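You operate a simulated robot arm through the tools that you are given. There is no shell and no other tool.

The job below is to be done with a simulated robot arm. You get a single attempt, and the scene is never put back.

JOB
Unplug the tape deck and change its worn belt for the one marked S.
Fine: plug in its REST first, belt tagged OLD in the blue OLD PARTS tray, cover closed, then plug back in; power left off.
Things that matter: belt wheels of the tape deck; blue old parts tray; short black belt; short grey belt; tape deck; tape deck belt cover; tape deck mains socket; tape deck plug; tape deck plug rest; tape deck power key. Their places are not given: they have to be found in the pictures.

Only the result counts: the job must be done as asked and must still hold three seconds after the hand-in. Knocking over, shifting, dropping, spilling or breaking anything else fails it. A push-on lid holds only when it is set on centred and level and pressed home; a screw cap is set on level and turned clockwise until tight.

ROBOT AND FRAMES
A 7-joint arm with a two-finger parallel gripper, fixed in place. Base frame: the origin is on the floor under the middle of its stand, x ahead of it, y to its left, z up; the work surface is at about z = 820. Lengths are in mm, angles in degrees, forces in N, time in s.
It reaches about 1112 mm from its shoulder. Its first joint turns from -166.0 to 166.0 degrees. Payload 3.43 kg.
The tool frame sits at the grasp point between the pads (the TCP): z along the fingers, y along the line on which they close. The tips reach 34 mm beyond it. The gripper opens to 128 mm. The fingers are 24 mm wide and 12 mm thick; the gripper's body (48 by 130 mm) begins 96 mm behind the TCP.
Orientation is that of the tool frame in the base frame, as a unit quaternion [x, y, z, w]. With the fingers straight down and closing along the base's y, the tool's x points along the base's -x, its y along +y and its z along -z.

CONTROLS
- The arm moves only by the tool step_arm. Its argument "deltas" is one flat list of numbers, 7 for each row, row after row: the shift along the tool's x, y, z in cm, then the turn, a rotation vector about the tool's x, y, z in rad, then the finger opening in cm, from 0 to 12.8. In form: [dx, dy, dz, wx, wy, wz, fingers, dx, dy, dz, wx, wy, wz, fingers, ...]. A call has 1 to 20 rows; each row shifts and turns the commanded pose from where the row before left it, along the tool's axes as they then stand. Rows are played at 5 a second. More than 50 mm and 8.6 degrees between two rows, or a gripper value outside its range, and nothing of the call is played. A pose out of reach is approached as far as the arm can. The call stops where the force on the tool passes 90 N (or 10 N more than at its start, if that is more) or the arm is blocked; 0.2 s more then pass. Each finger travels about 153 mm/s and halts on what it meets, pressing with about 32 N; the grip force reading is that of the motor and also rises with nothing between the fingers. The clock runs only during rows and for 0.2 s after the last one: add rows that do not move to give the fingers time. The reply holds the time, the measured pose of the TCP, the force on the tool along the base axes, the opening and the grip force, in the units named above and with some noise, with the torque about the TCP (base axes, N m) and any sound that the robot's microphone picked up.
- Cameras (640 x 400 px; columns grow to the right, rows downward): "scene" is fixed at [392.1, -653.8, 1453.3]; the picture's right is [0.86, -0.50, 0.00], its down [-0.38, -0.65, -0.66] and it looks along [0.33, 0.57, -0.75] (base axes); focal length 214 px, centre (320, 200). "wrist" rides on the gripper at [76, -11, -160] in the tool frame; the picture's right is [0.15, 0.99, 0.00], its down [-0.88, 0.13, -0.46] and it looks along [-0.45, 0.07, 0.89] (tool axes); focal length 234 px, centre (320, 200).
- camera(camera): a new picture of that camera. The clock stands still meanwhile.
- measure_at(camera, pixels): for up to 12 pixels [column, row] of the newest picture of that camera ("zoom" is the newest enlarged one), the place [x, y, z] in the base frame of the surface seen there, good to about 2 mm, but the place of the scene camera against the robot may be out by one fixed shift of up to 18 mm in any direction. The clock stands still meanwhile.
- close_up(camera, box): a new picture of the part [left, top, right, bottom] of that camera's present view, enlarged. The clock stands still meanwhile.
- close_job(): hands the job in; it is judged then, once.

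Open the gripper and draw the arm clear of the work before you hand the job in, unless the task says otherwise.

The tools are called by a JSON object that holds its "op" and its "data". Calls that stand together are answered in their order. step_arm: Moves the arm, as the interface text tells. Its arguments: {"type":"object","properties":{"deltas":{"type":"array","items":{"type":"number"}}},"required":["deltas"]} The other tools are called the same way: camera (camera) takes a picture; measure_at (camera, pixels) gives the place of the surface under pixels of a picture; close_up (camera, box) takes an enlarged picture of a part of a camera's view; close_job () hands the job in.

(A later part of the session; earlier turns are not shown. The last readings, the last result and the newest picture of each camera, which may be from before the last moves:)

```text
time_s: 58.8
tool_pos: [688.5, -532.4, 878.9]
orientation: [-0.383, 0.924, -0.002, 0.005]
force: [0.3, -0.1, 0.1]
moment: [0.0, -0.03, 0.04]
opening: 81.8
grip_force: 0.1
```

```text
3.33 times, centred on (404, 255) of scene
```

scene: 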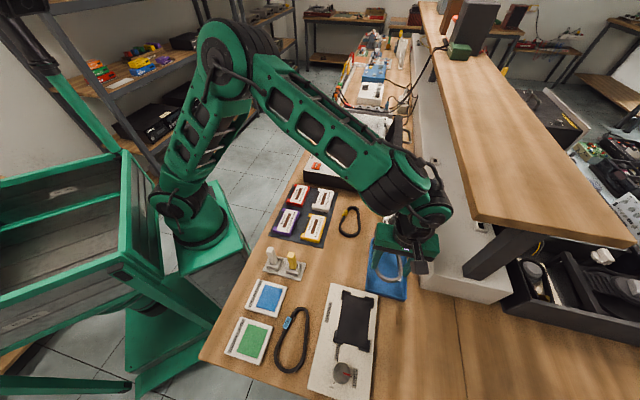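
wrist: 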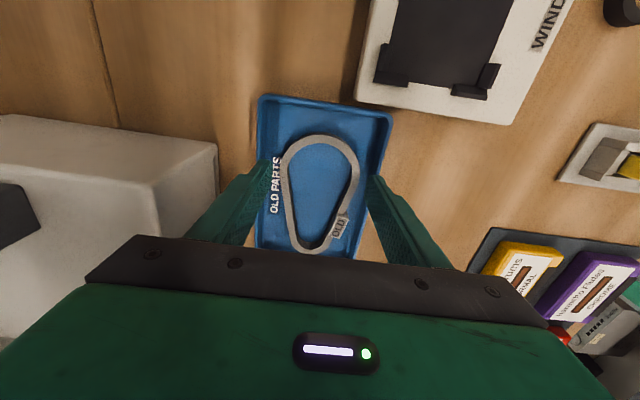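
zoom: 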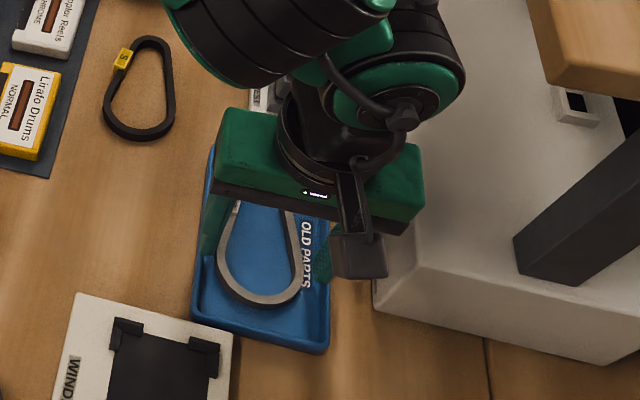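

The OLD belt lies flat in the blue tray. I rise, and move over towards the S belt for a closer look.

{"op": "step_arm", "data": {"deltas": [0, 0, -2.0, 0, 0, 0, 8.2, 0, 0, -3.0, 0, 0, 0, 8.2, 0, 0, -3.1, 0, 0, 0, 8.2, -2.0, 3.3, -1.0, 0, 0, 0, 8.2, -2.0, 3.3, -1.0, 0, 0, 0, 8.2, -2.0, 3.3, -1.0, 0, 0, 0, 8.2, -2.0, 3.3, -1.0, 0, 0, 0, 8.6, 0, 0, 0, 0, 0, 0, 8.6]}}

{"op": "camera", "data": {"camera": "wrist"}}

{"op": "close_up", "data": {"camera": "wrist", "box": [240, 70, 400, 170]}}

```text
time_s: 60.6
tool_pos: [648.5, -382.7, 998.3]
orientation: [-0.384, 0.924, -0.001, 0.005]
force: [0.5, -0.4, 0.8]
moment: [-0.01, 0.0, 0.03]
opening: 85.6
grip_force: 0.0
```

```text
taken
```

wrist: 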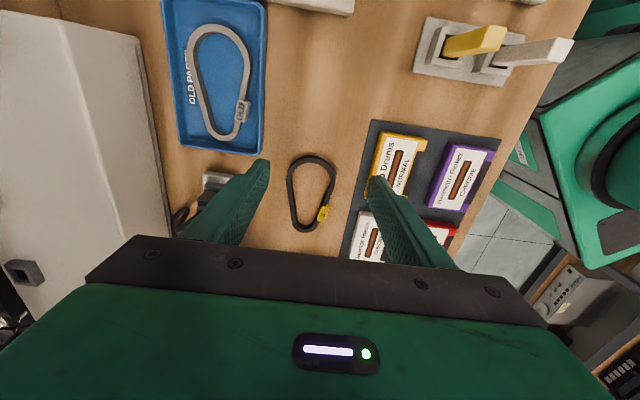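

```text
4.00 times, centred on (320, 120) of wrist
```

zoom: 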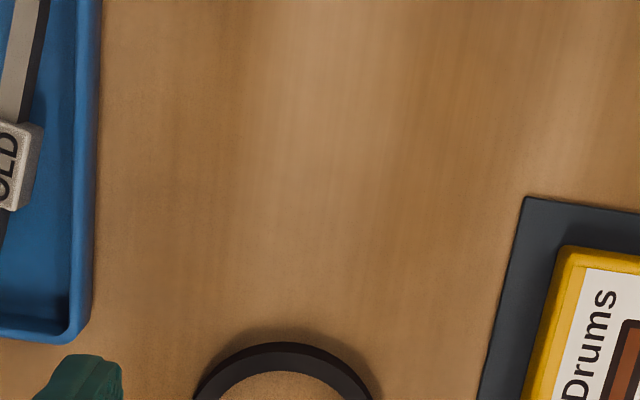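

The S belt is at (312,190). I enlarge and measure it.

{"op": "close_up", "data": {"camera": "wrist", "box": [256, 150, 384, 240]}}

```text
4.44 times, centred on (320, 195) of wrist
```

zoom: 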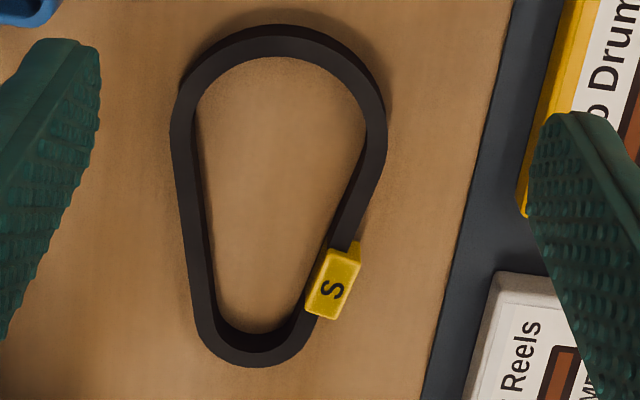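

{"op": "measure_at", "data": {"camera": "zoom", "pixels": [[280, 40], [182, 120], [376, 120], [183, 200], [355, 190], [245, 355], [205, 330], [295, 340], [190, 90], [365, 85], [320, 45], [240, 45]]}}

{"op": "measure_at", "data": {"camera": "zoom", "pixels": [[173, 130], [385, 125], [340, 280], [315, 315], [360, 262], [280, 27], [245, 365], [178, 150], [380, 150], [225, 349], [270, 350], [280, 180]]}}

```text
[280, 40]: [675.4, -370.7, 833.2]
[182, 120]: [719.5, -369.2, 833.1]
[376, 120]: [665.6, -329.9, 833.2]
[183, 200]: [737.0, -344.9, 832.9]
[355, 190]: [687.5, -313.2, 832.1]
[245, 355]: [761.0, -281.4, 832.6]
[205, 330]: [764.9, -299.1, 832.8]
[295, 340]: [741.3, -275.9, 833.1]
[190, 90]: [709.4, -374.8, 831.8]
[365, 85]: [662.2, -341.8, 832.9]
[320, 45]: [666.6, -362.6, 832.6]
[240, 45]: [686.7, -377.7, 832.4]
```

```text
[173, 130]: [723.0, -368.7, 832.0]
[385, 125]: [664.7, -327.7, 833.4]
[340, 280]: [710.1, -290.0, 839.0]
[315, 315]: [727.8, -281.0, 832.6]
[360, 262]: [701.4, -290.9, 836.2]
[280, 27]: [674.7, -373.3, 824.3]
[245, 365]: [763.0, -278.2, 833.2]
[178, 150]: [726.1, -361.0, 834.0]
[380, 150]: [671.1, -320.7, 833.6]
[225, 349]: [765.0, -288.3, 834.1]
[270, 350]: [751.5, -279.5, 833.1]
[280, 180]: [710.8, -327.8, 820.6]
```

S belt: big-end centre ≈ (u 248.3, v 736), small end (321,736): axis exactly along u, tag on the −v side, top z=833 — same pose as OLD had. I go above the big end at z=900.

{"op": "step_arm", "data": {"deltas": [-2.07, -0.23, 2.5, 0, 0, 0, 8.6, -2.07, -0.23, 2.5, 0, 0, 0, 8.6, -2.07, -0.22, 2.5, 0, 0, 0, 8.6, 0, 0, 2.3, 0, 0, 0, 8.6, 0, 0, 0, 0, 0, 0, 8.6]}}

{"op": "close_up", "data": {"camera": "wrist", "box": [240, 110, 400, 210]}}

```text
time_s: 61.8
tool_pos: [697.8, -343.1, 901.2]
orientation: [-0.382, 0.924, -0.003, 0.005]
force: [0.1, 0.5, -0.3]
moment: [-0.05, 0.02, 0.0]
opening: 86.0
grip_force: 0.1
```

```text
4.00 times, centred on (320, 160) of wrist
```

zoom: 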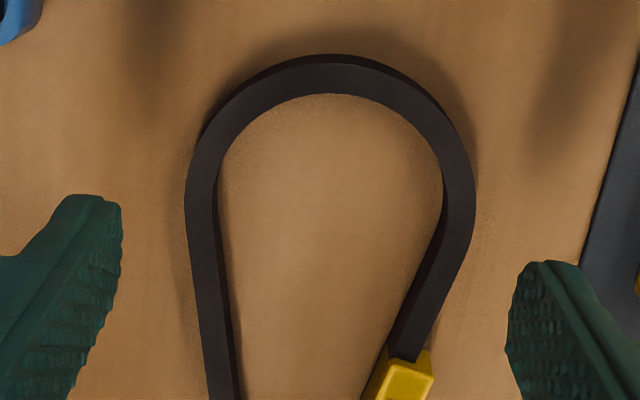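

{"op": "measure_at", "data": {"camera": "zoom", "pixels": [[195, 190], [188, 190], [465, 200], [474, 200], [330, 75], [330, 60], [200, 240], [215, 370], [445, 250], [405, 335], [250, 95], [410, 105]]}}

```text
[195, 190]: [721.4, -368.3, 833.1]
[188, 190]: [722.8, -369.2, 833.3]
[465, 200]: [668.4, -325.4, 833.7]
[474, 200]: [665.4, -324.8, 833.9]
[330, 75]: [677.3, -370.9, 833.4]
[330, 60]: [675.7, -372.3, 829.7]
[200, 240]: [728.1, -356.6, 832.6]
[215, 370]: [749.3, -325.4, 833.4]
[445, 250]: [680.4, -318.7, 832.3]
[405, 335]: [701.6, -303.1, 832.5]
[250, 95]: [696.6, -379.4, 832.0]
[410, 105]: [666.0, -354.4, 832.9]
```

Belt edges v 772.2/700.2 (centre 736.2), TCP at v 736.0. I descend to TCP z≈858 and grip.

{"op": "step_arm", "data": {"deltas": [0, 0, 2.5, 0, 0, 0, 8.6, 0, 0, 1.3, 0, 0, 0, 8.6, 0, 0, 0.5, 0, 0, 0, 8.6, 0, 0, 0, 0, 0, 0, 8.6, 0, 0, 0, 0, 0, 0, 7.8, 0, 0, 0, 0, 0, 0, 6.8, 0, 0, 0, 0, 0, 0, 6.8, 0, 0, 0, 0, 0, 0, 6.8]}}

{"op": "camera", "data": {"camera": "wrist"}}

```text
time_s: 63.6
tool_pos: [699.9, -343.6, 860.0]
orientation: [-0.384, 0.924, -0.003, 0.005]
force: [0.1, 0.8, -0.2]
moment: [0.01, 0.0, 0.01]
opening: 70.9
grip_force: 32.2
```

```text
taken
```

wrist: 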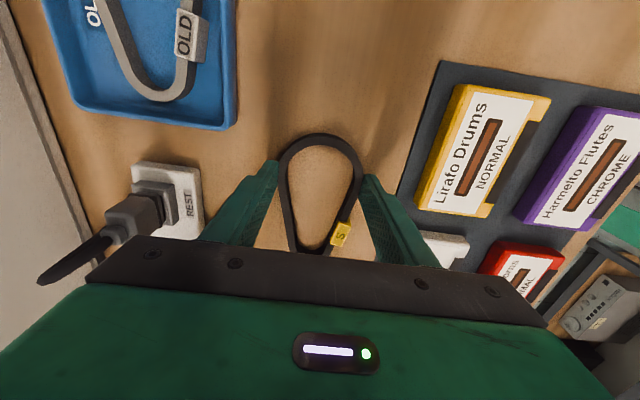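

The S belt is gripped (70.9 mm). I lift it straight up and carry it along u to above the wheels.

{"op": "step_arm", "data": {"deltas": [0, 0, -1.0, 0, 0, 0, 6.8, 0, 0, -2.0, 0, 0, 0, 6.8, 0, 0, -4.0, 0, 0, 0, 6.8, 0, 0, -4.0, 0, 0, 0, 6.8, 0, 0, -4.0, 0, 0, 0, 6.8, -4.1, 0.18, 0, 0, 0, 0, 6.8, -4.1, 0.18, 0, 0, 0, 0, 6.8, -4.1, 0.18, 0, 0, 0, 0, 6.8, -4.1, 0.18, 0, 0, 0, 0, 6.8, -4.1, 0.18, 0, 0, 0, 0, 6.8, -4.2, 0.18, 0, 0, 0, 0, 6.8, 0, 0, 0, 0, 0, 0, 6.8, 0, 0, 0, 0, 0, 0, 6.8]}}

{"op": "camera", "data": {"camera": "wrist"}}

{"op": "camera", "data": {"camera": "scene"}}

```text
time_s: 66.4
tool_pos: [865.2, -163.8, 1013.0]
orientation: [-0.382, 0.924, -0.002, 0.004]
force: [0.8, 0.1, -0.3]
moment: [0.02, 0.01, 0.02]
opening: 71.1
grip_force: 32.3
```

```text
taken
```

wrist: 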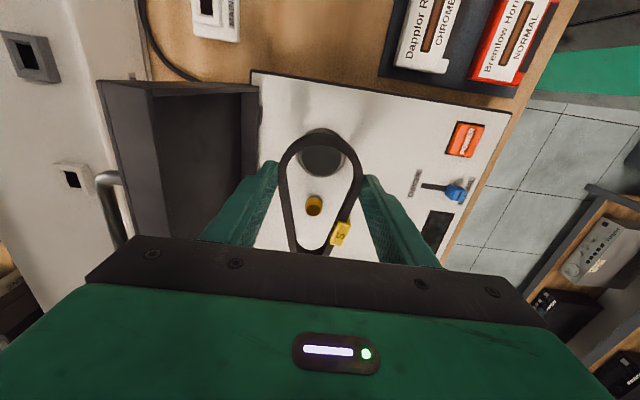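

```text
taken
```

scene: 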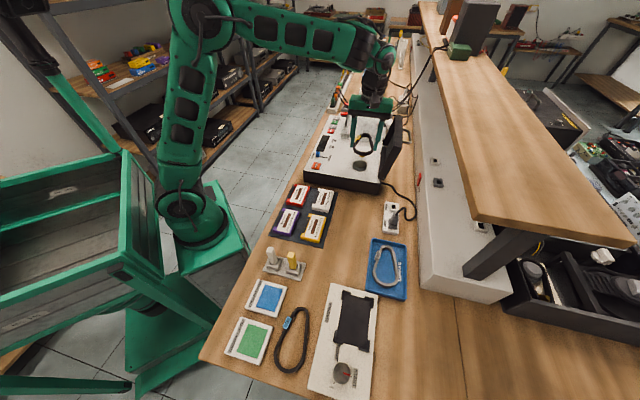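

The S belt hangs level above the wheels. I enlarge to measure wheel centres and the belt ring in hand.

{"op": "close_up", "data": {"camera": "wrist", "box": [240, 110, 400, 260]}}

{"op": "close_up", "data": {"camera": "wrist", "box": [256, 120, 384, 200]}}

```text
2.67 times, centred on (320, 185) of wrist
```

zoom: 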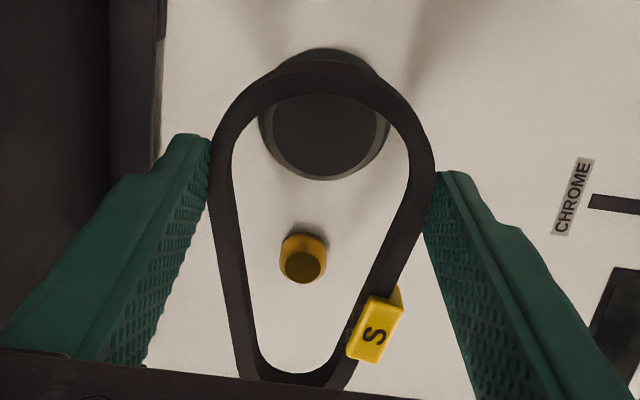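

```text
5.00 times, centred on (320, 160) of wrist
```

zoom: 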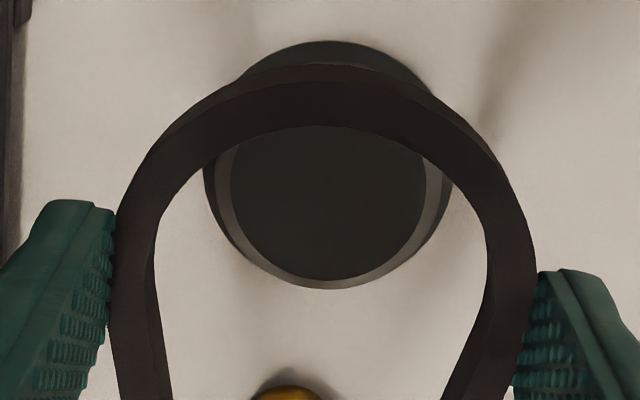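

{"op": "measure_at", "data": {"camera": "zoom", "pixels": [[233, 200], [423, 200], [208, 190], [448, 190], [328, 277], [328, 286], [130, 270], [512, 280], [322, 100], [160, 170], [490, 190], [240, 230]]}}

{"op": "close_up", "data": {"camera": "wrist", "box": [270, 180, 366, 240]}}

```text
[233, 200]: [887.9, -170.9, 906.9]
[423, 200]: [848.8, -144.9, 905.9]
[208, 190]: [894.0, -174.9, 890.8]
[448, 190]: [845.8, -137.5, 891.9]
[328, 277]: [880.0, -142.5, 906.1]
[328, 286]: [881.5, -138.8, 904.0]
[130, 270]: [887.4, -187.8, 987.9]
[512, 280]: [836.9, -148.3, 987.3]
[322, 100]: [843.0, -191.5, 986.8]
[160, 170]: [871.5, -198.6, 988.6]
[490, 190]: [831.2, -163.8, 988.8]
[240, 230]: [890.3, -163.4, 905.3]
```

```text
6.67 times, centred on (318, 210) of wrist
```

zoom: 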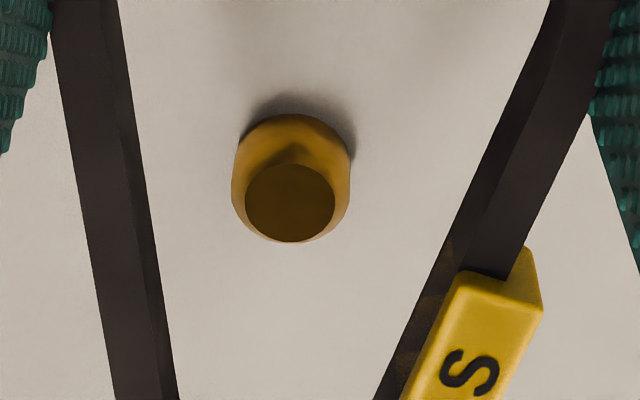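

{"op": "measure_at", "data": {"camera": "zoom", "pixels": [[290, 200], [250, 200], [330, 200], [290, 235], [290, 170], [240, 160], [345, 165], [90, 200], [125, 350], [540, 150], [430, 330], [510, 300]]}}

{"op": "close_up", "data": {"camera": "wrist", "box": [240, 110, 400, 260]}}

{"op": "measure_at", "data": {"camera": "zoom", "pixels": [[320, 80], [220, 160], [424, 165], [250, 105], [395, 110], [235, 300], [375, 265], [290, 379], [250, 360], [335, 365], [215, 175], [430, 175]]}}

```text
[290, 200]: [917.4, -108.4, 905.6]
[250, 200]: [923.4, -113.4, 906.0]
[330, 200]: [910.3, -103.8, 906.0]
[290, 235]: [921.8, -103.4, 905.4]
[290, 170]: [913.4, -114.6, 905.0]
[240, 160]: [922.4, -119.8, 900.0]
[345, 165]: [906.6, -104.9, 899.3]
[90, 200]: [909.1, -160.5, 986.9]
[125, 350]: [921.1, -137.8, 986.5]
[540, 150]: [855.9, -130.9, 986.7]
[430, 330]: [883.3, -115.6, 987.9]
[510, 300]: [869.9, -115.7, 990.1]
```

```text
2.67 times, centred on (320, 185) of wrist
```

zoom: 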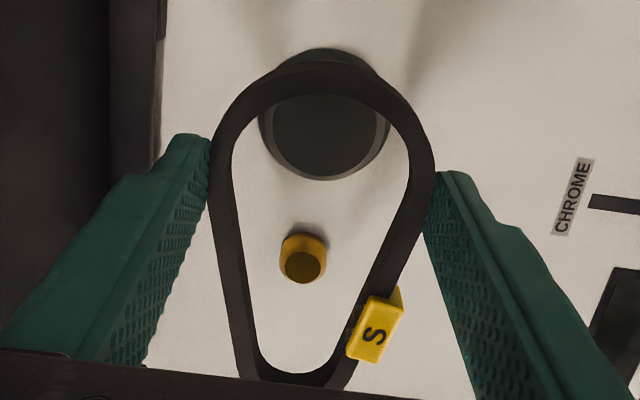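

```text
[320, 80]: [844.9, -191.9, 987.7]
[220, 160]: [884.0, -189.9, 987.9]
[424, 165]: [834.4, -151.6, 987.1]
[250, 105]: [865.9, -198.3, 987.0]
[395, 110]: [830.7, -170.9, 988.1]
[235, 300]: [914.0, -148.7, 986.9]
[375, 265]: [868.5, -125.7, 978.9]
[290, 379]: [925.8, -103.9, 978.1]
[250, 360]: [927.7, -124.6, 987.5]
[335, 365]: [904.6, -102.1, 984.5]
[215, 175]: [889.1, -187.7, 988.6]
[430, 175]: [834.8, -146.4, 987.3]
```

Wheels: big (497.3,726.5), small (571.7,725.2); belt in hand: big (494.5,727.3), small (567.5,728). I correct by +2.8 mm u, −1.3 mm v, −0.8° and lower to just above the wheels.

{"op": "step_arm", "data": {"deltas": [-0.28, 0.13, 2.1, 0, 0, -0.014, 6.8, 0, 0, 2.1, 0, 0, 0, 6.8, 0, 0, 2.0, 0, 0, 0, 6.8, 0, 0, 0, 0, 0, 0, 6.8, 0, 0, 0, 0, 0, 0, 6.8]}}

{"op": "close_up", "data": {"camera": "wrist", "box": [240, 110, 400, 260]}}

{"op": "close_up", "data": {"camera": "scene", "box": [320, 110, 448, 190]}}

```text
time_s: 67.6
tool_pos: [865.5, -159.7, 950.5]
orientation: [-0.389, 0.921, -0.002, 0.005]
force: [0.1, 0.9, -0.1]
moment: [0.0, -0.01, 0.03]
opening: 71.0
grip_force: 31.9
```

```text
2.67 times, centred on (320, 185) of wrist
```

zoom: 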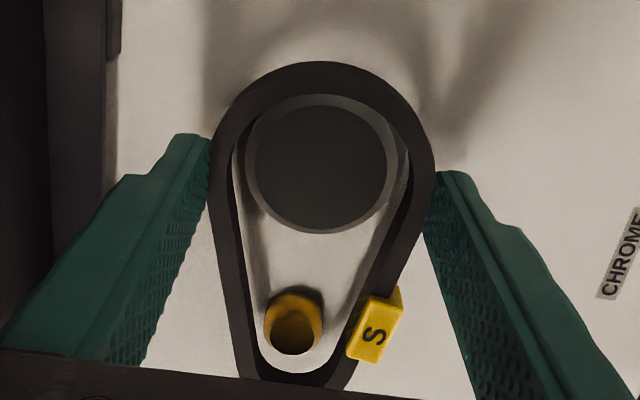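

```text
5.00 times, centred on (384, 150) of scene
```

zoom: 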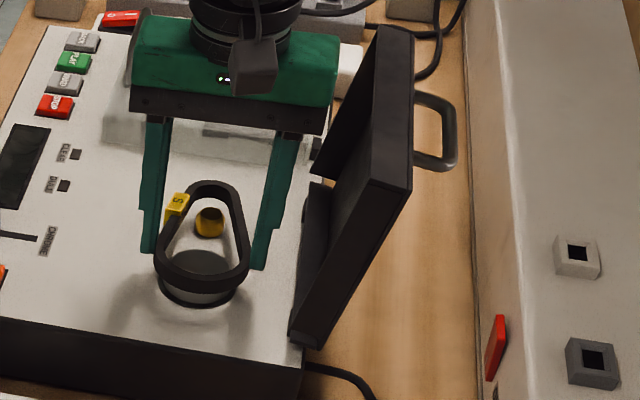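

Well centred over both wheels. I descend slowly the last 22 mm, watching the force.

{"op": "step_arm", "data": {"deltas": [0, 0, 0.5, 0, 0, 0, 6.8, 0, 0, 0.5, 0, 0, 0, 6.8, 0, 0, 0.4, 0, 0, 0, 6.8, 0, 0, 0, 0, 0, 0, 6.8]}}

{"op": "close_up", "data": {"camera": "wrist", "box": [240, 110, 400, 260]}}

```text
time_s: 68.6
tool_pos: [867.1, -158.7, 934.3]
orientation: [-0.388, 0.921, -0.002, 0.005]
force: [-0.1, 0.6, -0.2]
moment: [0.03, 0.02, -0.03]
opening: 71.0
grip_force: 32.1
```

```text
2.67 times, centred on (320, 185) of wrist
```

zoom: 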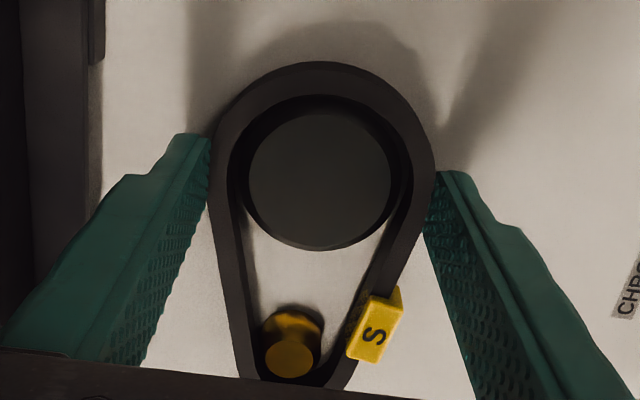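

No resistance; the belt surrounds both wheels. I go down another ~6 mm until it touches the deck.

{"op": "step_arm", "data": {"deltas": [0, 0, 0.3, 0, 0, 0, 6.8, 0, 0, 0.2, 0, 0, 0, 6.8, 0, 0, 0, 0, 0, 0, 6.8]}}

{"op": "close_up", "data": {"camera": "wrist", "box": [240, 110, 400, 260]}}

{"op": "measure_at", "data": {"camera": "zoom", "pixels": [[320, 78], [220, 160], [424, 165], [240, 330], [330, 380], [375, 330], [320, 180], [290, 370], [300, 340], [150, 100], [450, 80], [300, 270]]}}

```text
time_s: 69.4
tool_pos: [867.0, -159.0, 929.2]
orientation: [-0.389, 0.921, -0.002, 0.004]
force: [-0.4, 0.2, -0.4]
moment: [0.0, 0.05, 0.01]
opening: 71.0
grip_force: 32.4
```

```text
2.67 times, centred on (320, 185) of wrist
```

zoom: 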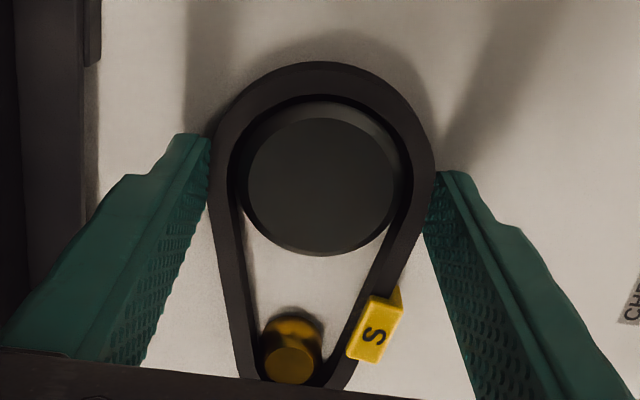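

```text
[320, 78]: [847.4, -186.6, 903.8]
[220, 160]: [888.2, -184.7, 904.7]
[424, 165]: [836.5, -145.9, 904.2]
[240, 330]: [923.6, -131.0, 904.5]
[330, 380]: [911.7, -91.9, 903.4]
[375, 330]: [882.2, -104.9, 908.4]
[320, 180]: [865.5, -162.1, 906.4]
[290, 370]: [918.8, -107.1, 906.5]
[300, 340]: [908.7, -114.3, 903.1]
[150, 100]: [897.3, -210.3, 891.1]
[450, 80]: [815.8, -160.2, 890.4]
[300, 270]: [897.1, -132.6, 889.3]
```

Belt top now z≈904 (OLD sat at 903). I lower 1.5 mm more and then release.

{"op": "step_arm", "data": {"deltas": [0, 0, 0.15, 0, 0, 0, 6.8, 0, 0, 0, 0, 0, 0, 6.8]}}

```text
time_s: 70.0
tool_pos: [867.2, -158.3, 928.9]
orientation: [-0.388, 0.922, -0.002, 0.005]
force: [-0.3, 0.3, 3.9]
moment: [0.21, -0.01, 0.01]
opening: 71.2
grip_force: 32.3
```

Contact felt (4 N): seated on the deck. I open the fingers and check.

{"op": "step_arm", "data": {"deltas": [0, 0, 0, 0, 0, 0, 7.6, 0, 0, 0, 0, 0, 0, 8.4, 0, 0, 0, 0, 0, 0, 8.4]}}

{"op": "close_up", "data": {"camera": "wrist", "box": [240, 110, 400, 260]}}

{"op": "close_up", "data": {"camera": "scene", "box": [320, 110, 448, 190]}}

```text
time_s: 70.8
tool_pos: [867.6, -156.8, 928.8]
orientation: [-0.389, 0.921, -0.002, 0.005]
force: [0.0, -0.9, 0.7]
moment: [0.0, -0.01, -0.03]
opening: 83.7
grip_force: 0.0
```

```text
2.67 times, centred on (320, 185) of wrist
```

zoom: 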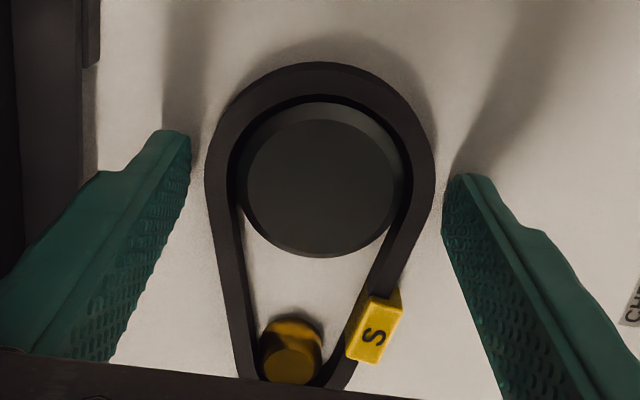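

```text
5.00 times, centred on (384, 150) of scene
```

zoom: 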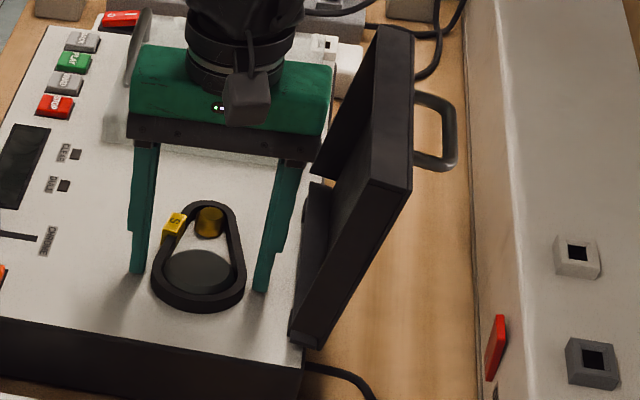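

The S belt lies around both wheels. I rise straight up and take a top view to verify seating.

{"op": "step_arm", "data": {"deltas": [0, 0, -1.0, 0, 0, 0, 8.4, 0, 0, -3.0, 0, 0, 0, 8.4, 0, 0, -4.0, 0, 0, 0, 8.4, 0, 0, -4.0, 0, 0, 0, 8.4, 0, 0, -4.0, 0, 0, 0, 8.4, 0, 0, -2.5, 0, 0, 0.014, 8.4, 0, 0, 0, 0, 0, 0, 8.4]}}

{"op": "camera", "data": {"camera": "wrist"}}

{"op": "close_up", "data": {"camera": "wrist", "box": [260, 100, 388, 180]}}

```text
time_s: 72.4
tool_pos: [866.5, -158.3, 1114.1]
orientation: [-0.383, 0.924, -0.002, 0.005]
force: [-0.2, 0.4, -0.5]
moment: [0.0, 0.02, -0.03]
opening: 84.0
grip_force: 0.2
```

```text
taken
```

wrist: 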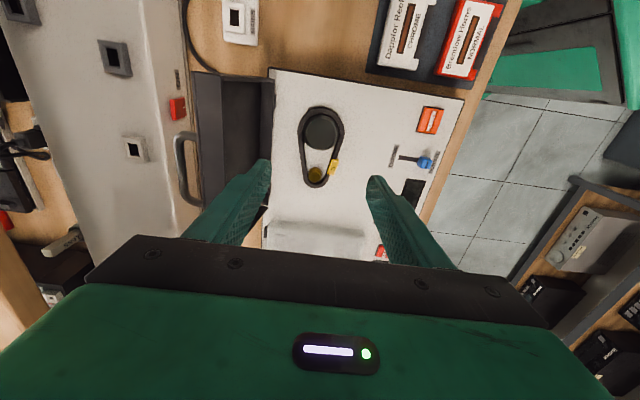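

```text
5.00 times, centred on (324, 140) of wrist
```

zoom: 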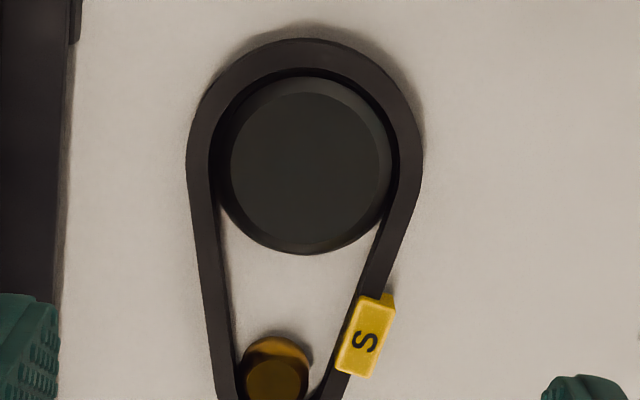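

The belt looks properly on. I verify it lies level (z all round) and measure the handle for closing the cover.

{"op": "measure_at", "data": {"camera": "zoom", "pixels": [[300, 58], [200, 150], [410, 150], [215, 300], [375, 260], [370, 330], [225, 370], [330, 380]]}}

{"op": "measure_at", "data": {"camera": "wrist", "pixels": [[180, 137], [178, 150], [181, 170], [188, 195], [195, 203], [190, 137], [200, 90], [230, 95], [262, 90], [320, 130], [315, 185], [185, 180]]}}

{"op": "close_up", "data": {"camera": "wrist", "box": [140, 100, 268, 220]}}

```text
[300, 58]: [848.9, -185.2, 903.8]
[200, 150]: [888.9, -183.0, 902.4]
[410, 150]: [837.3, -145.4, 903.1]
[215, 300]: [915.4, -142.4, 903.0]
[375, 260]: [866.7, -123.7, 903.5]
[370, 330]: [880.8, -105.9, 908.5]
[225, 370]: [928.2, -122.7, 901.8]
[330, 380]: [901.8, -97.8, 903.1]
```

```text
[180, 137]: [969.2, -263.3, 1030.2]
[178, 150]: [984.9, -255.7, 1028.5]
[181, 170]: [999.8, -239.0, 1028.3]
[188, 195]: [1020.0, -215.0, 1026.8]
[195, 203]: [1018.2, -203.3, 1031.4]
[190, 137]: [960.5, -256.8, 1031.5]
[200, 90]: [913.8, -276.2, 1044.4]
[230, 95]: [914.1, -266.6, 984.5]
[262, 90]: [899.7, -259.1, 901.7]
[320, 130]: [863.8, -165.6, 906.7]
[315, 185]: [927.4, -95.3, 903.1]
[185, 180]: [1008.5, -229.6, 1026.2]
```

```text
3.33 times, centred on (204, 160) of wrist
```

zoom: 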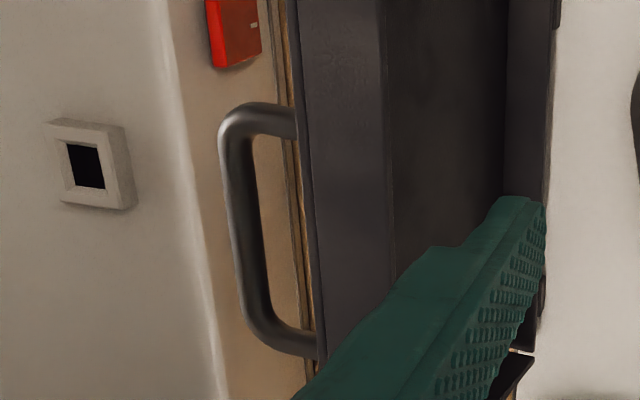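

Belt top is z≈903 all round, like the old one. Bar of the open cover: v≈877, z≈1023, u≈538. I tilt the hand, narrow the fingers to 22 mm and move above the bar.

{"op": "step_arm", "data": {"deltas": [0, 0, 0, 0.075, 0, 0, 2.2, 0, 0, 0, 0.075, 0, 0, 2.2, -0.905, -3.43, 0.518, 0, 0, 0, 2.2, -0.905, -3.43, 0.518, 0, 0, 0, 2.2, -0.905, -3.43, 0.518, 0, 0, 0, 2.2, -0.905, -3.43, 0.518, 0, 0, 0, 2.2, 0, 0, 0, 0, 0, 0, 2.2]}}

{"op": "camera", "data": {"camera": "wrist"}}

{"op": "close_up", "data": {"camera": "scene", "box": [320, 60, 480, 160]}}

```text
time_s: 74.0
tool_pos: [990.6, -231.7, 1113.7]
orientation: [-0.381, 0.921, -0.071, 0.033]
force: [0.8, -0.4, -0.1]
moment: [0.0, -0.01, -0.02]
opening: 21.9
grip_force: 0.1
```

```text
taken
```

wrist: 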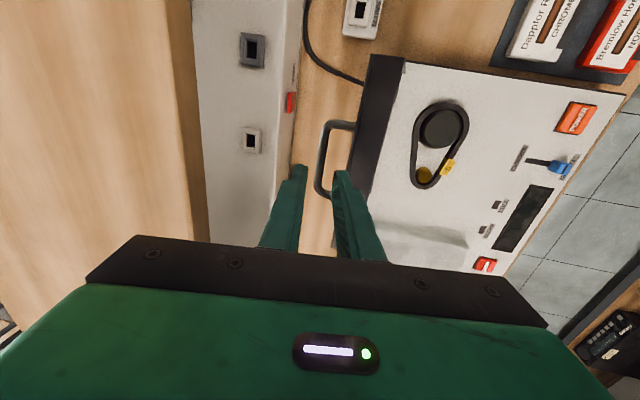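

```text
4.00 times, centred on (400, 110) of scene
```

zoom: 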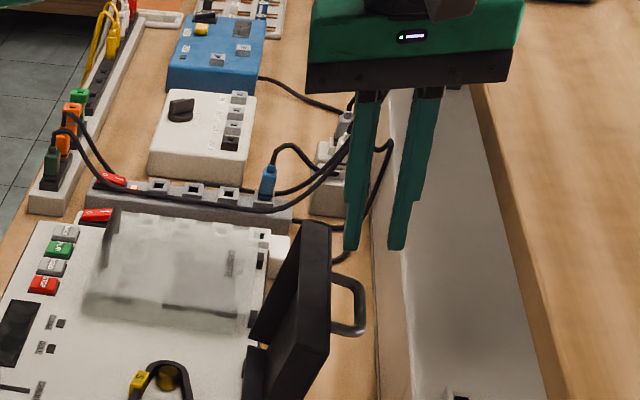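

The bar passes between the fingers at (322,165). I measure it again from here.

{"op": "close_up", "data": {"camera": "wrist", "box": [272, 110, 368, 200]}}

{"op": "measure_at", "data": {"camera": "wrist", "pixels": [[322, 150], [320, 165], [318, 180], [325, 135], [330, 128], [350, 128], [324, 150], [320, 150], [380, 62], [372, 110], [322, 170], [318, 170]]}}

```text
4.44 times, centred on (320, 155) of wrist
```

zoom: 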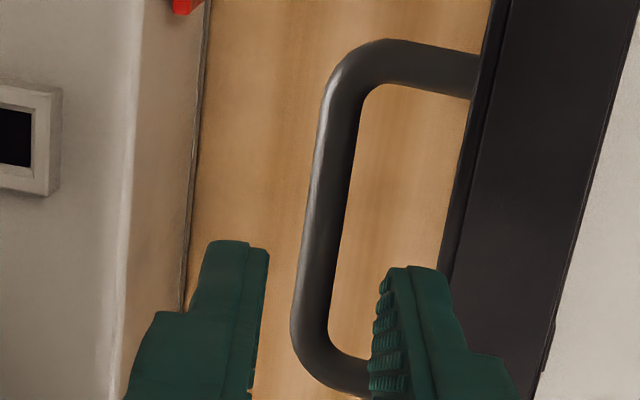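

```text
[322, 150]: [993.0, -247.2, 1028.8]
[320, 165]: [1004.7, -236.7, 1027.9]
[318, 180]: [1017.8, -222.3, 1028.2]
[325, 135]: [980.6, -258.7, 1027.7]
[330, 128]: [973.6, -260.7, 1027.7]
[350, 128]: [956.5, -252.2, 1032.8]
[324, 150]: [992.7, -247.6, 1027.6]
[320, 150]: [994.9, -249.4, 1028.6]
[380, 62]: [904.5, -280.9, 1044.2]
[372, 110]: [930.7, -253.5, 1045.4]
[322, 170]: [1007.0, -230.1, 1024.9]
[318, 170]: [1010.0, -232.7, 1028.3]
```

Bar centre v≈877, z≈1024; aligned. I descend along the fingers' axis 73 mm to straddle it.

{"op": "step_arm", "data": {"deltas": [0, 0, 2.5, 0, 0, 0, 2.2, 0, 0, 2.0, 0, 0, 0, 2.2, 0, 0, 1.5, 0, 0, 0, 2.2, 0, 0, 1.3, 0, 0, 0, 2.2, 0, 0, 0, 0, 0, 0, 2.2]}}

{"op": "camera", "data": {"camera": "wrist"}}

{"op": "close_up", "data": {"camera": "scene", "box": [340, 80, 468, 160]}}

```text
time_s: 75.2
tool_pos: [996.3, -238.8, 1043.7]
orientation: [-0.381, 0.921, -0.071, 0.033]
force: [1.0, 0.5, -0.3]
moment: [-0.06, 0.01, 0.03]
opening: 21.9
grip_force: 0.1
```

```text
taken
```

wrist: 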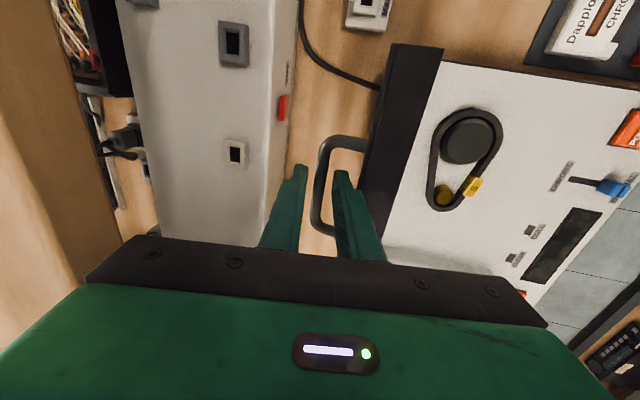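

```text
5.00 times, centred on (404, 120) of scene
```

zoom: 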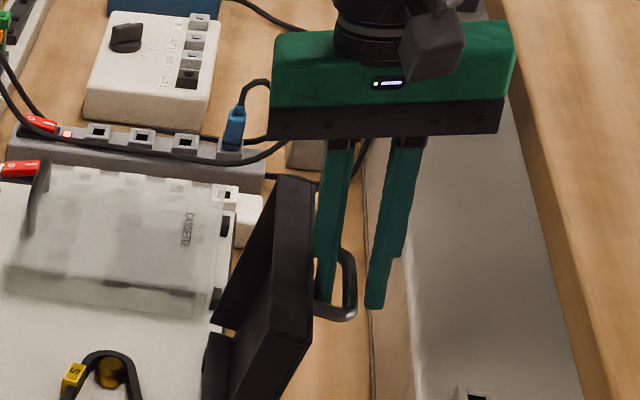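

The bar is between the fingers; I close on it.

{"op": "step_arm", "data": {"deltas": [0, 0, 0, 0, 0, 0, 0, 0, 0, 0, 0, 0, 0, 0, 0, 0, 0, 0, 0, 0, 0]}}

```text
time_s: 76.0
tool_pos: [996.1, -239.5, 1042.9]
orientation: [-0.381, 0.921, -0.071, 0.033]
force: [-5.1, 5.0, -4.3]
moment: [0.16, 0.04, -0.78]
opening: 9.4
grip_force: 43.3
```

Gripped. I follow the reverse arc, first ~20°, removing the tilt on the way.

{"op": "step_arm", "data": {"deltas": [0, 1.02, -0.81, -0.05, 0, 0, 0, 0, 1.055, -0.61, -0.05, 0, 0, 0, 0, 1.14, -0.45, -0.05, 0, 0, 0, 0, 1.26, -0.28, 0, 0, 0, 0, 0, 0, 0, 0, 0, 0, 0]}}

```text
time_s: 77.2
tool_pos: [963.1, -206.0, 1061.6]
orientation: [-0.382, 0.924, -0.003, 0.005]
force: [-1.9, -4.2, 12.2]
moment: [-0.15, 0.09, -0.87]
opening: 9.5
grip_force: 43.1
```

Light forces. Continue through vertical to about 50°.

{"op": "step_arm", "data": {"deltas": [0, 1.29, -0.3, 0, 0, 0, 0, 0, 1.29, -0.06, 0, 0, 0, 0, 0, 1.29, 0.06, 0, 0, 0, 0, 0, 1.29, 0.17, 0, 0, 0, 0, 0, 1.26, 0.28, 0, 0, 0, 0, 0, 1.24, 0.39, 0, 0, 0, 0, 0, 0, 0, 0, 0, 0, 0]}}

{"op": "close_up", "data": {"camera": "scene", "box": [300, 80, 460, 180]}}

```text
time_s: 78.8
tool_pos: [909.9, -150.9, 1053.9]
orientation: [-0.383, 0.924, -0.002, 0.004]
force: [-7.1, -6.0, 0.9]
moment: [-0.16, 0.27, -0.6]
opening: 9.4
grip_force: 43.4
```

```text
4.00 times, centred on (380, 130) of scene
```

zoom: 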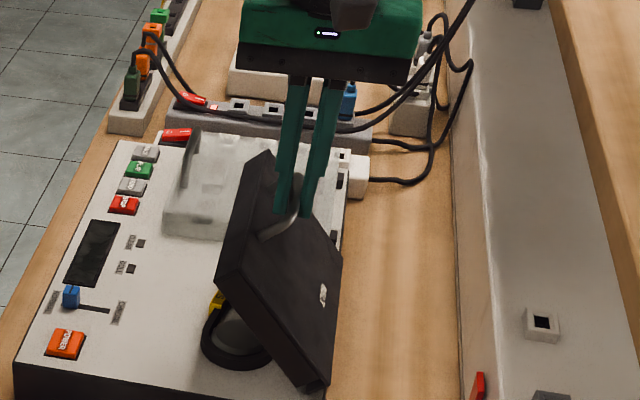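

At ~50°, good. Continue lowering.

{"op": "step_arm", "data": {"deltas": [0, 1.2, 0.49, 0, 0, 0, 0, 0, 1.14, 0.6, 0, 0, 0, 0, 0, 1.1, 0.7, 0, 0, 0, 0, 0, 1.03, 0.78, 0, 0, 0, 0, 0, 0.95, 0.88, 0, 0, 0, 0, 0, 0.88, 0.95, 0, 0, 0, 0, 0, 0, 0, 0, 0, 0, 0]}}

```text
time_s: 80.4
tool_pos: [866.6, -108.7, 1009.3]
orientation: [-0.381, 0.924, -0.003, 0.005]
force: [-12.3, -9.8, 0.8]
moment: [-0.38, 0.4, -0.22]
opening: 9.3
grip_force: 43.0
```

Some lateral load along u (16 N); I ease 2 mm while lowering the rest of the way.

{"op": "step_arm", "data": {"deltas": [0.07, 0.78, 1.03, 0, 0, 0, 0, 0.07, 0.7, 1.09, 0, 0, 0, 0, 0.06, 0.6, 1.15, 0, 0, 0, 0, 0, 0, 0, 0, 0, 0, 0]}}

```text
time_s: 81.4
tool_pos: [852.1, -92.1, 975.9]
orientation: [-0.383, 0.924, -0.002, 0.006]
force: [18.3, -0.7, -5.9]
moment: [0.4, -0.8, -0.13]
opening: 9.5
grip_force: 42.8
```

Nearly closed (TCP z 976; the closed position was ≈968). Last step.

{"op": "step_arm", "data": {"deltas": [-0.05, 0.2, 0.4, 0, 0, 0, 0, 0, 0.1, 0.35, 0, 0, 0, 0, 0, 0, 0, 0, 0, 0, 0]}}

{"op": "close_up", "data": {"camera": "scene", "box": [300, 90, 460, 190]}}

{"op": "camera", "data": {"camera": "wrist"}}

```text
time_s: 82.2
tool_pos: [848.9, -91.1, 967.6]
orientation: [-0.384, 0.923, -0.002, 0.005]
force: [13.2, 7.0, -1.9]
moment: [0.3, -0.46, -0.02]
opening: 9.3
grip_force: 43.6
```

```text
4.00 times, centred on (380, 140) of scene
```

zoom: 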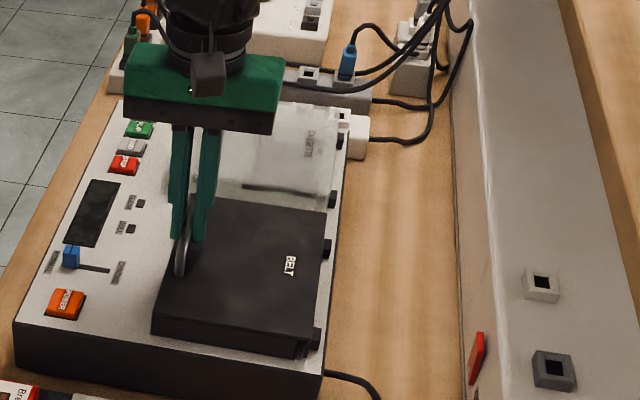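

```text
taken
```

wrist: 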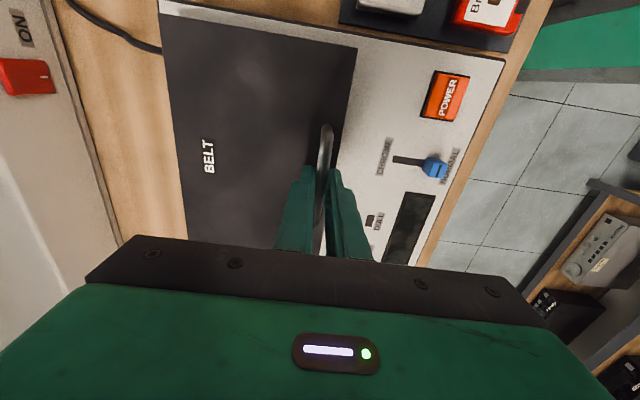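

The cover looks closed. I press 2 mm down to confirm it's home, then release and rise.

{"op": "step_arm", "data": {"deltas": [0, 0, 0.2, 0, 0, 0, 0, 0, 0, 0.1, 0, 0, 0, 0, 0, 0, 0, 0, 0, 0, 0]}}

```text
time_s: 83.0
tool_pos: [848.4, -89.4, 966.8]
orientation: [-0.384, 0.923, -0.002, 0.006]
force: [4.2, 12.1, 24.6]
moment: [0.25, -0.11, -0.09]
opening: 9.2
grip_force: 42.8
```

{"op": "step_arm", "data": {"deltas": [0, 0, -0.25, 0, 0, 0, 0, 0, 0, 0, 0, 0, 0, 5, 0, 0, 0, 0, 0, 0, 5, 0, 0, -2.0, 0, 0, 0, 5, 0, 0, -4.0, 0, 0, 0, 5, 0, 0, -4.0, 0, 0, 0, 5, 0, 0, -3.5, 0, 0, 0, 5, 0, 0, 0, 0, 0, 0, 5]}}

{"op": "camera", "data": {"camera": "wrist"}}

{"op": "close_up", "data": {"camera": "scene", "box": [300, 90, 460, 190]}}

```text
time_s: 84.8
tool_pos: [847.7, -92.4, 1102.7]
orientation: [-0.383, 0.924, -0.002, 0.005]
force: [-0.5, 0.4, 0.4]
moment: [0.02, -0.02, -0.03]
opening: 49.7
grip_force: 0.1
```

```text
taken
```

wrist: 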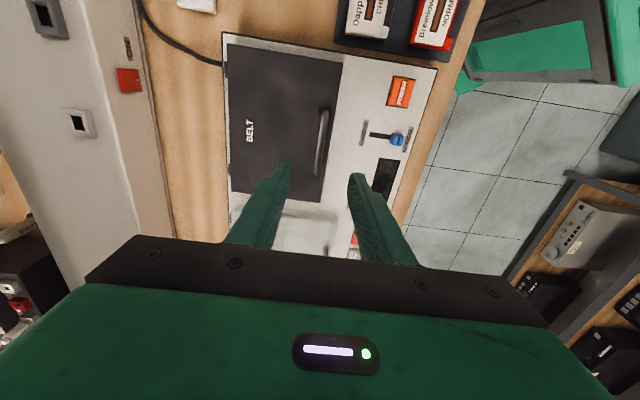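

```text
4.00 times, centred on (380, 140) of scene
```

zoom: 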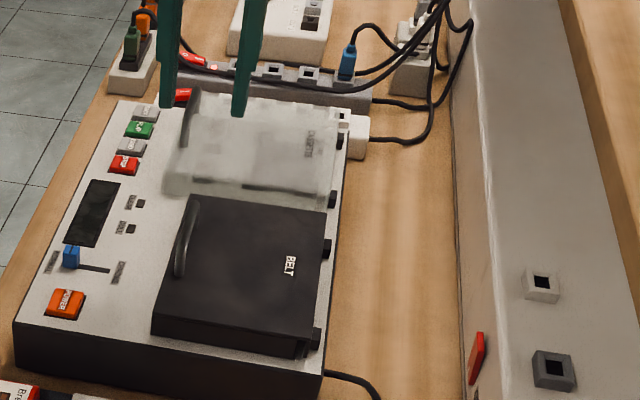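

Pressing met 25 N, so it's home. I verify the cover's level (z≈920 at all corners).

{"op": "measure_at", "data": {"camera": "wrist", "pixels": [[235, 50], [335, 65], [235, 185], [312, 192], [280, 120], [318, 140], [400, 92], [392, 88], [409, 96], [385, 175]]}}

{"op": "close_up", "data": {"camera": "wrist", "box": [350, 60, 446, 120]}}

```text
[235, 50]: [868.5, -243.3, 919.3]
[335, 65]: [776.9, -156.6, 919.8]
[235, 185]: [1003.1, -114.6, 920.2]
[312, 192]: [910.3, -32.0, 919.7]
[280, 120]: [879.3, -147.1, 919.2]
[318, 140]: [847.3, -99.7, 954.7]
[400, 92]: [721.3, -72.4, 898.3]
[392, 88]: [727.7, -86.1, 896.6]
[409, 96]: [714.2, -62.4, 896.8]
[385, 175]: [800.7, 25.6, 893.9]
```

```text
6.67 times, centred on (398, 90) of wrist
```

zoom: 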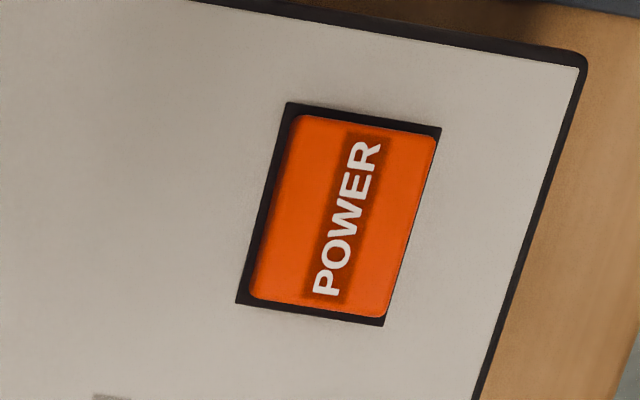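

Cover closed and level at z≈920. Now I turn the hand back 90° and travel to above the plug in REST.

{"op": "step_arm", "data": {"deltas": [0, 0, 0, 0, 0, 0.143, 5.5, 0, 0, 0, 0, 0, 0.143, 5.5, 0, 0, 0, 0, 0, 0.143, 5.5, 0, 0, 0, 0, 0, 0.143, 5.5, 0, 0, 0, 0, 0, 0.143, 5.5, 0, 0, 0, 0, 0, 0.143, 5.5, 0, 0, 0, 0, 0, 0.143, 5.5, 0, 0, 0, 0, 0, 0.143, 5.5, 0, 0, 0, 0, 0, 0.143, 5.5, 0, 0, 0, 0, 0, 0.143, 5.5, 0, 0, 0, 0, 0, 0.14, 5.5, -2.54, -3.07, 0.3, 0, 0, 0, 5.5, -2.54, -3.07, 0.3, 0, 0, 0, 5.5, -2.54, -3.07, 0.3, 0, 0, 0, 5.5, -2.54, -3.07, 0.3, 0, 0, 0, 5.5, -2.54, -3.07, 0.8, 0, 0, 0, 5.5, -2.54, -3.07, 0.8, 0, 0, 0, 5.5, -2.54, -3.07, 0.8, 0, 0, 0, 5.5, -2.54, -3.07, 0.8, 0, 0, 0, 5.5, 0, 0, 0, 0, 0, 0, 5.5]}}

{"op": "camera", "data": {"camera": "wrist"}}

```text
time_s: 89.0
tool_pos: [817.4, -407.8, 1059.0]
orientation: [0.382, 0.924, 0.001, 0.005]
force: [0.5, 0.6, 0.5]
moment: [-0.03, 0.04, 0.01]
opening: 54.8
grip_force: 0.0
```

```text
taken
```

wrist: 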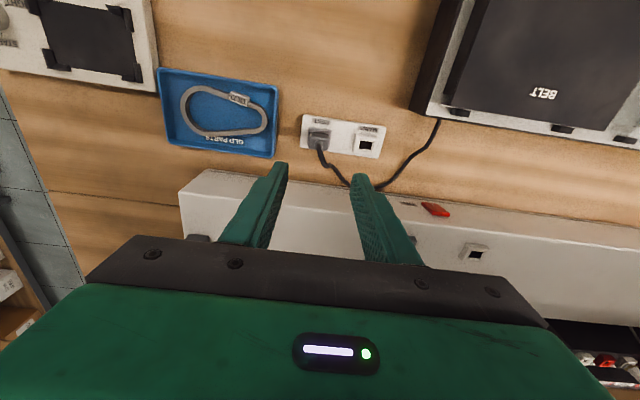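

The plug in REST is at (318,138). I tilt the hand as before and lower to z≈968 above it.

{"op": "step_arm", "data": {"deltas": [0, 0, 0, 0, -0.105, 0, 5.5, 0, 0, 0, 0, -0.105, 0, 5.5, 0.42, -0.03, 2.235, 0, 0, 0, 5.5, 0.42, -0.03, 2.235, 0, 0, 0, 5.5, 0.42, -0.03, 2.235, 0, 0, 0, 5.5, 0.42, -0.03, 2.235, 0, 0, 0, 5.5, 0, 0, 0, 0, 0, 0, 5.5]}}

{"op": "camera", "data": {"camera": "wrist"}}

{"op": "close_up", "data": {"camera": "wrist", "box": [270, 90, 430, 190]}}

```text
time_s: 90.6
tool_pos: [819.6, -411.2, 968.1]
orientation: [0.38, 0.918, -0.038, 0.102]
force: [0.3, -0.3, -0.4]
moment: [0.04, -0.01, -0.02]
opening: 54.9
grip_force: 0.1
```

```text
taken
```

wrist: 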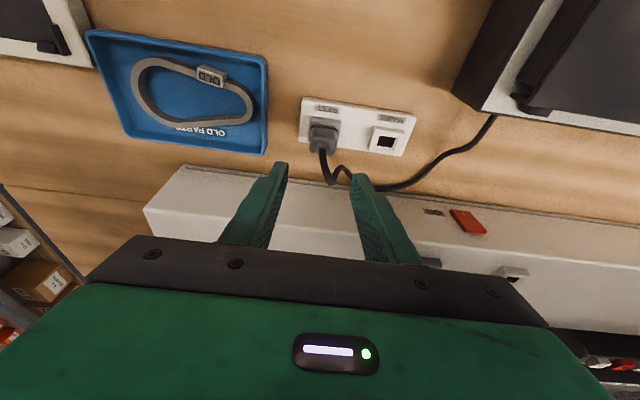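

```text
4.00 times, centred on (350, 140) of wrist
```

zoom: 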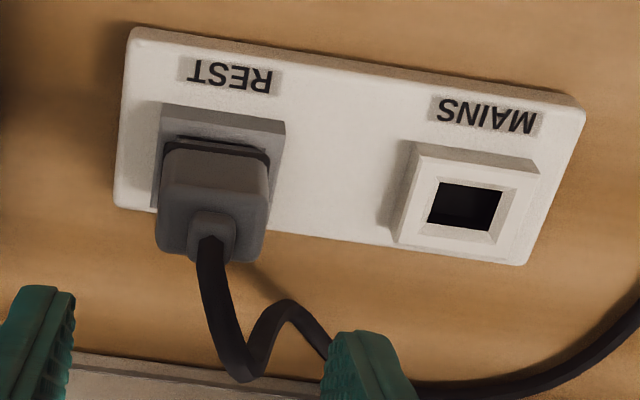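

Aligned as before. I descend 80 mm straight down around the plug.

{"op": "step_arm", "data": {"deltas": [0.648, -0.024, 2.92, 0, 0, 0, 5.5, 0.648, -0.024, 2.92, 0, 0, 0, 5.5, 0.26, -0.01, 1.17, 0, 0, 0, 5.5, 0.173, -0.006, 0.78, 0, 0, 0, 5.5, 0, 0, 0, 0, 0, 0, 5.5]}}

{"op": "camera", "data": {"camera": "wrist"}}

```text
time_s: 91.8
tool_pos: [819.9, -411.0, 889.5]
orientation: [0.38, 0.919, -0.039, 0.101]
force: [0.2, 0.2, 1.0]
moment: [0.02, 0.01, 0.03]
opening: 55.1
grip_force: 0.1
```

```text
taken
```

wrist: 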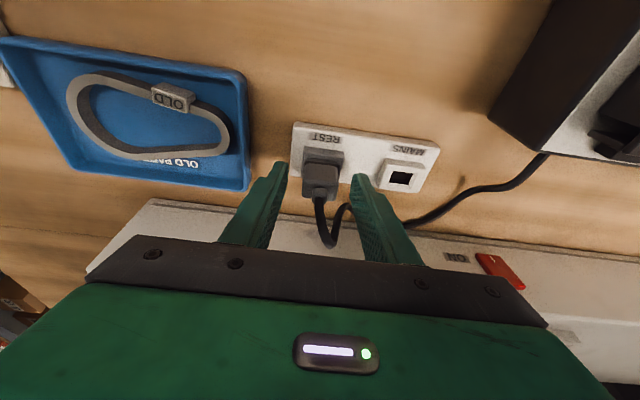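

I lower 1.5 mm more and close on the plug.

{"op": "step_arm", "data": {"deltas": [0.03, 0, 0.15, 0, 0, 0, 5.5, 0, 0, 0, 0, 0, 0, 0, 0, 0, 0, 0, 0, 0, 0, 0, 0, 0, 0, 0, 0, 0]}}

```text
time_s: 92.8
tool_pos: [819.8, -411.5, 888.3]
orientation: [0.38, 0.919, -0.039, 0.102]
force: [1.0, -0.9, 0.5]
moment: [-0.03, -0.01, 0.03]
opening: 27.8
grip_force: 31.9
```

Gripped cleanly with no side load. Pull straight up 40 mm.

{"op": "step_arm", "data": {"deltas": [-0.108, 0.004, -0.487, 0, 0, 0, 0, -0.108, 0.004, -0.487, 0, 0, 0, 0, -0.108, 0.004, -0.487, 0, 0, 0, 0, -0.108, 0.004, -0.487, 0, 0, 0, 0, -0.108, 0.004, -0.487, 0, 0, 0, 0, -0.108, 0.004, -0.487, 0, 0, 0, 0, -0.108, 0.004, -0.487, 0, 0, 0, 0, -0.108, 0.004, -0.487, 0, 0, 0, 0, 0, 0, 0, 0, 0, 0, 0]}}

{"op": "close_up", "data": {"camera": "wrist", "box": [260, 100, 420, 200]}}

```text
time_s: 94.8
tool_pos: [820.3, -411.8, 928.0]
orientation: [0.381, 0.918, -0.039, 0.102]
force: [0.5, -0.4, -1.1]
moment: [0.01, 0.03, 0.01]
opening: 27.9
grip_force: 32.1
```

```text
4.00 times, centred on (340, 150) of wrist
```

zoom: 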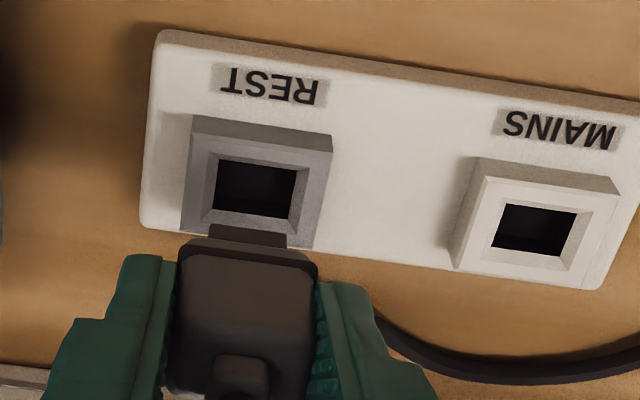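

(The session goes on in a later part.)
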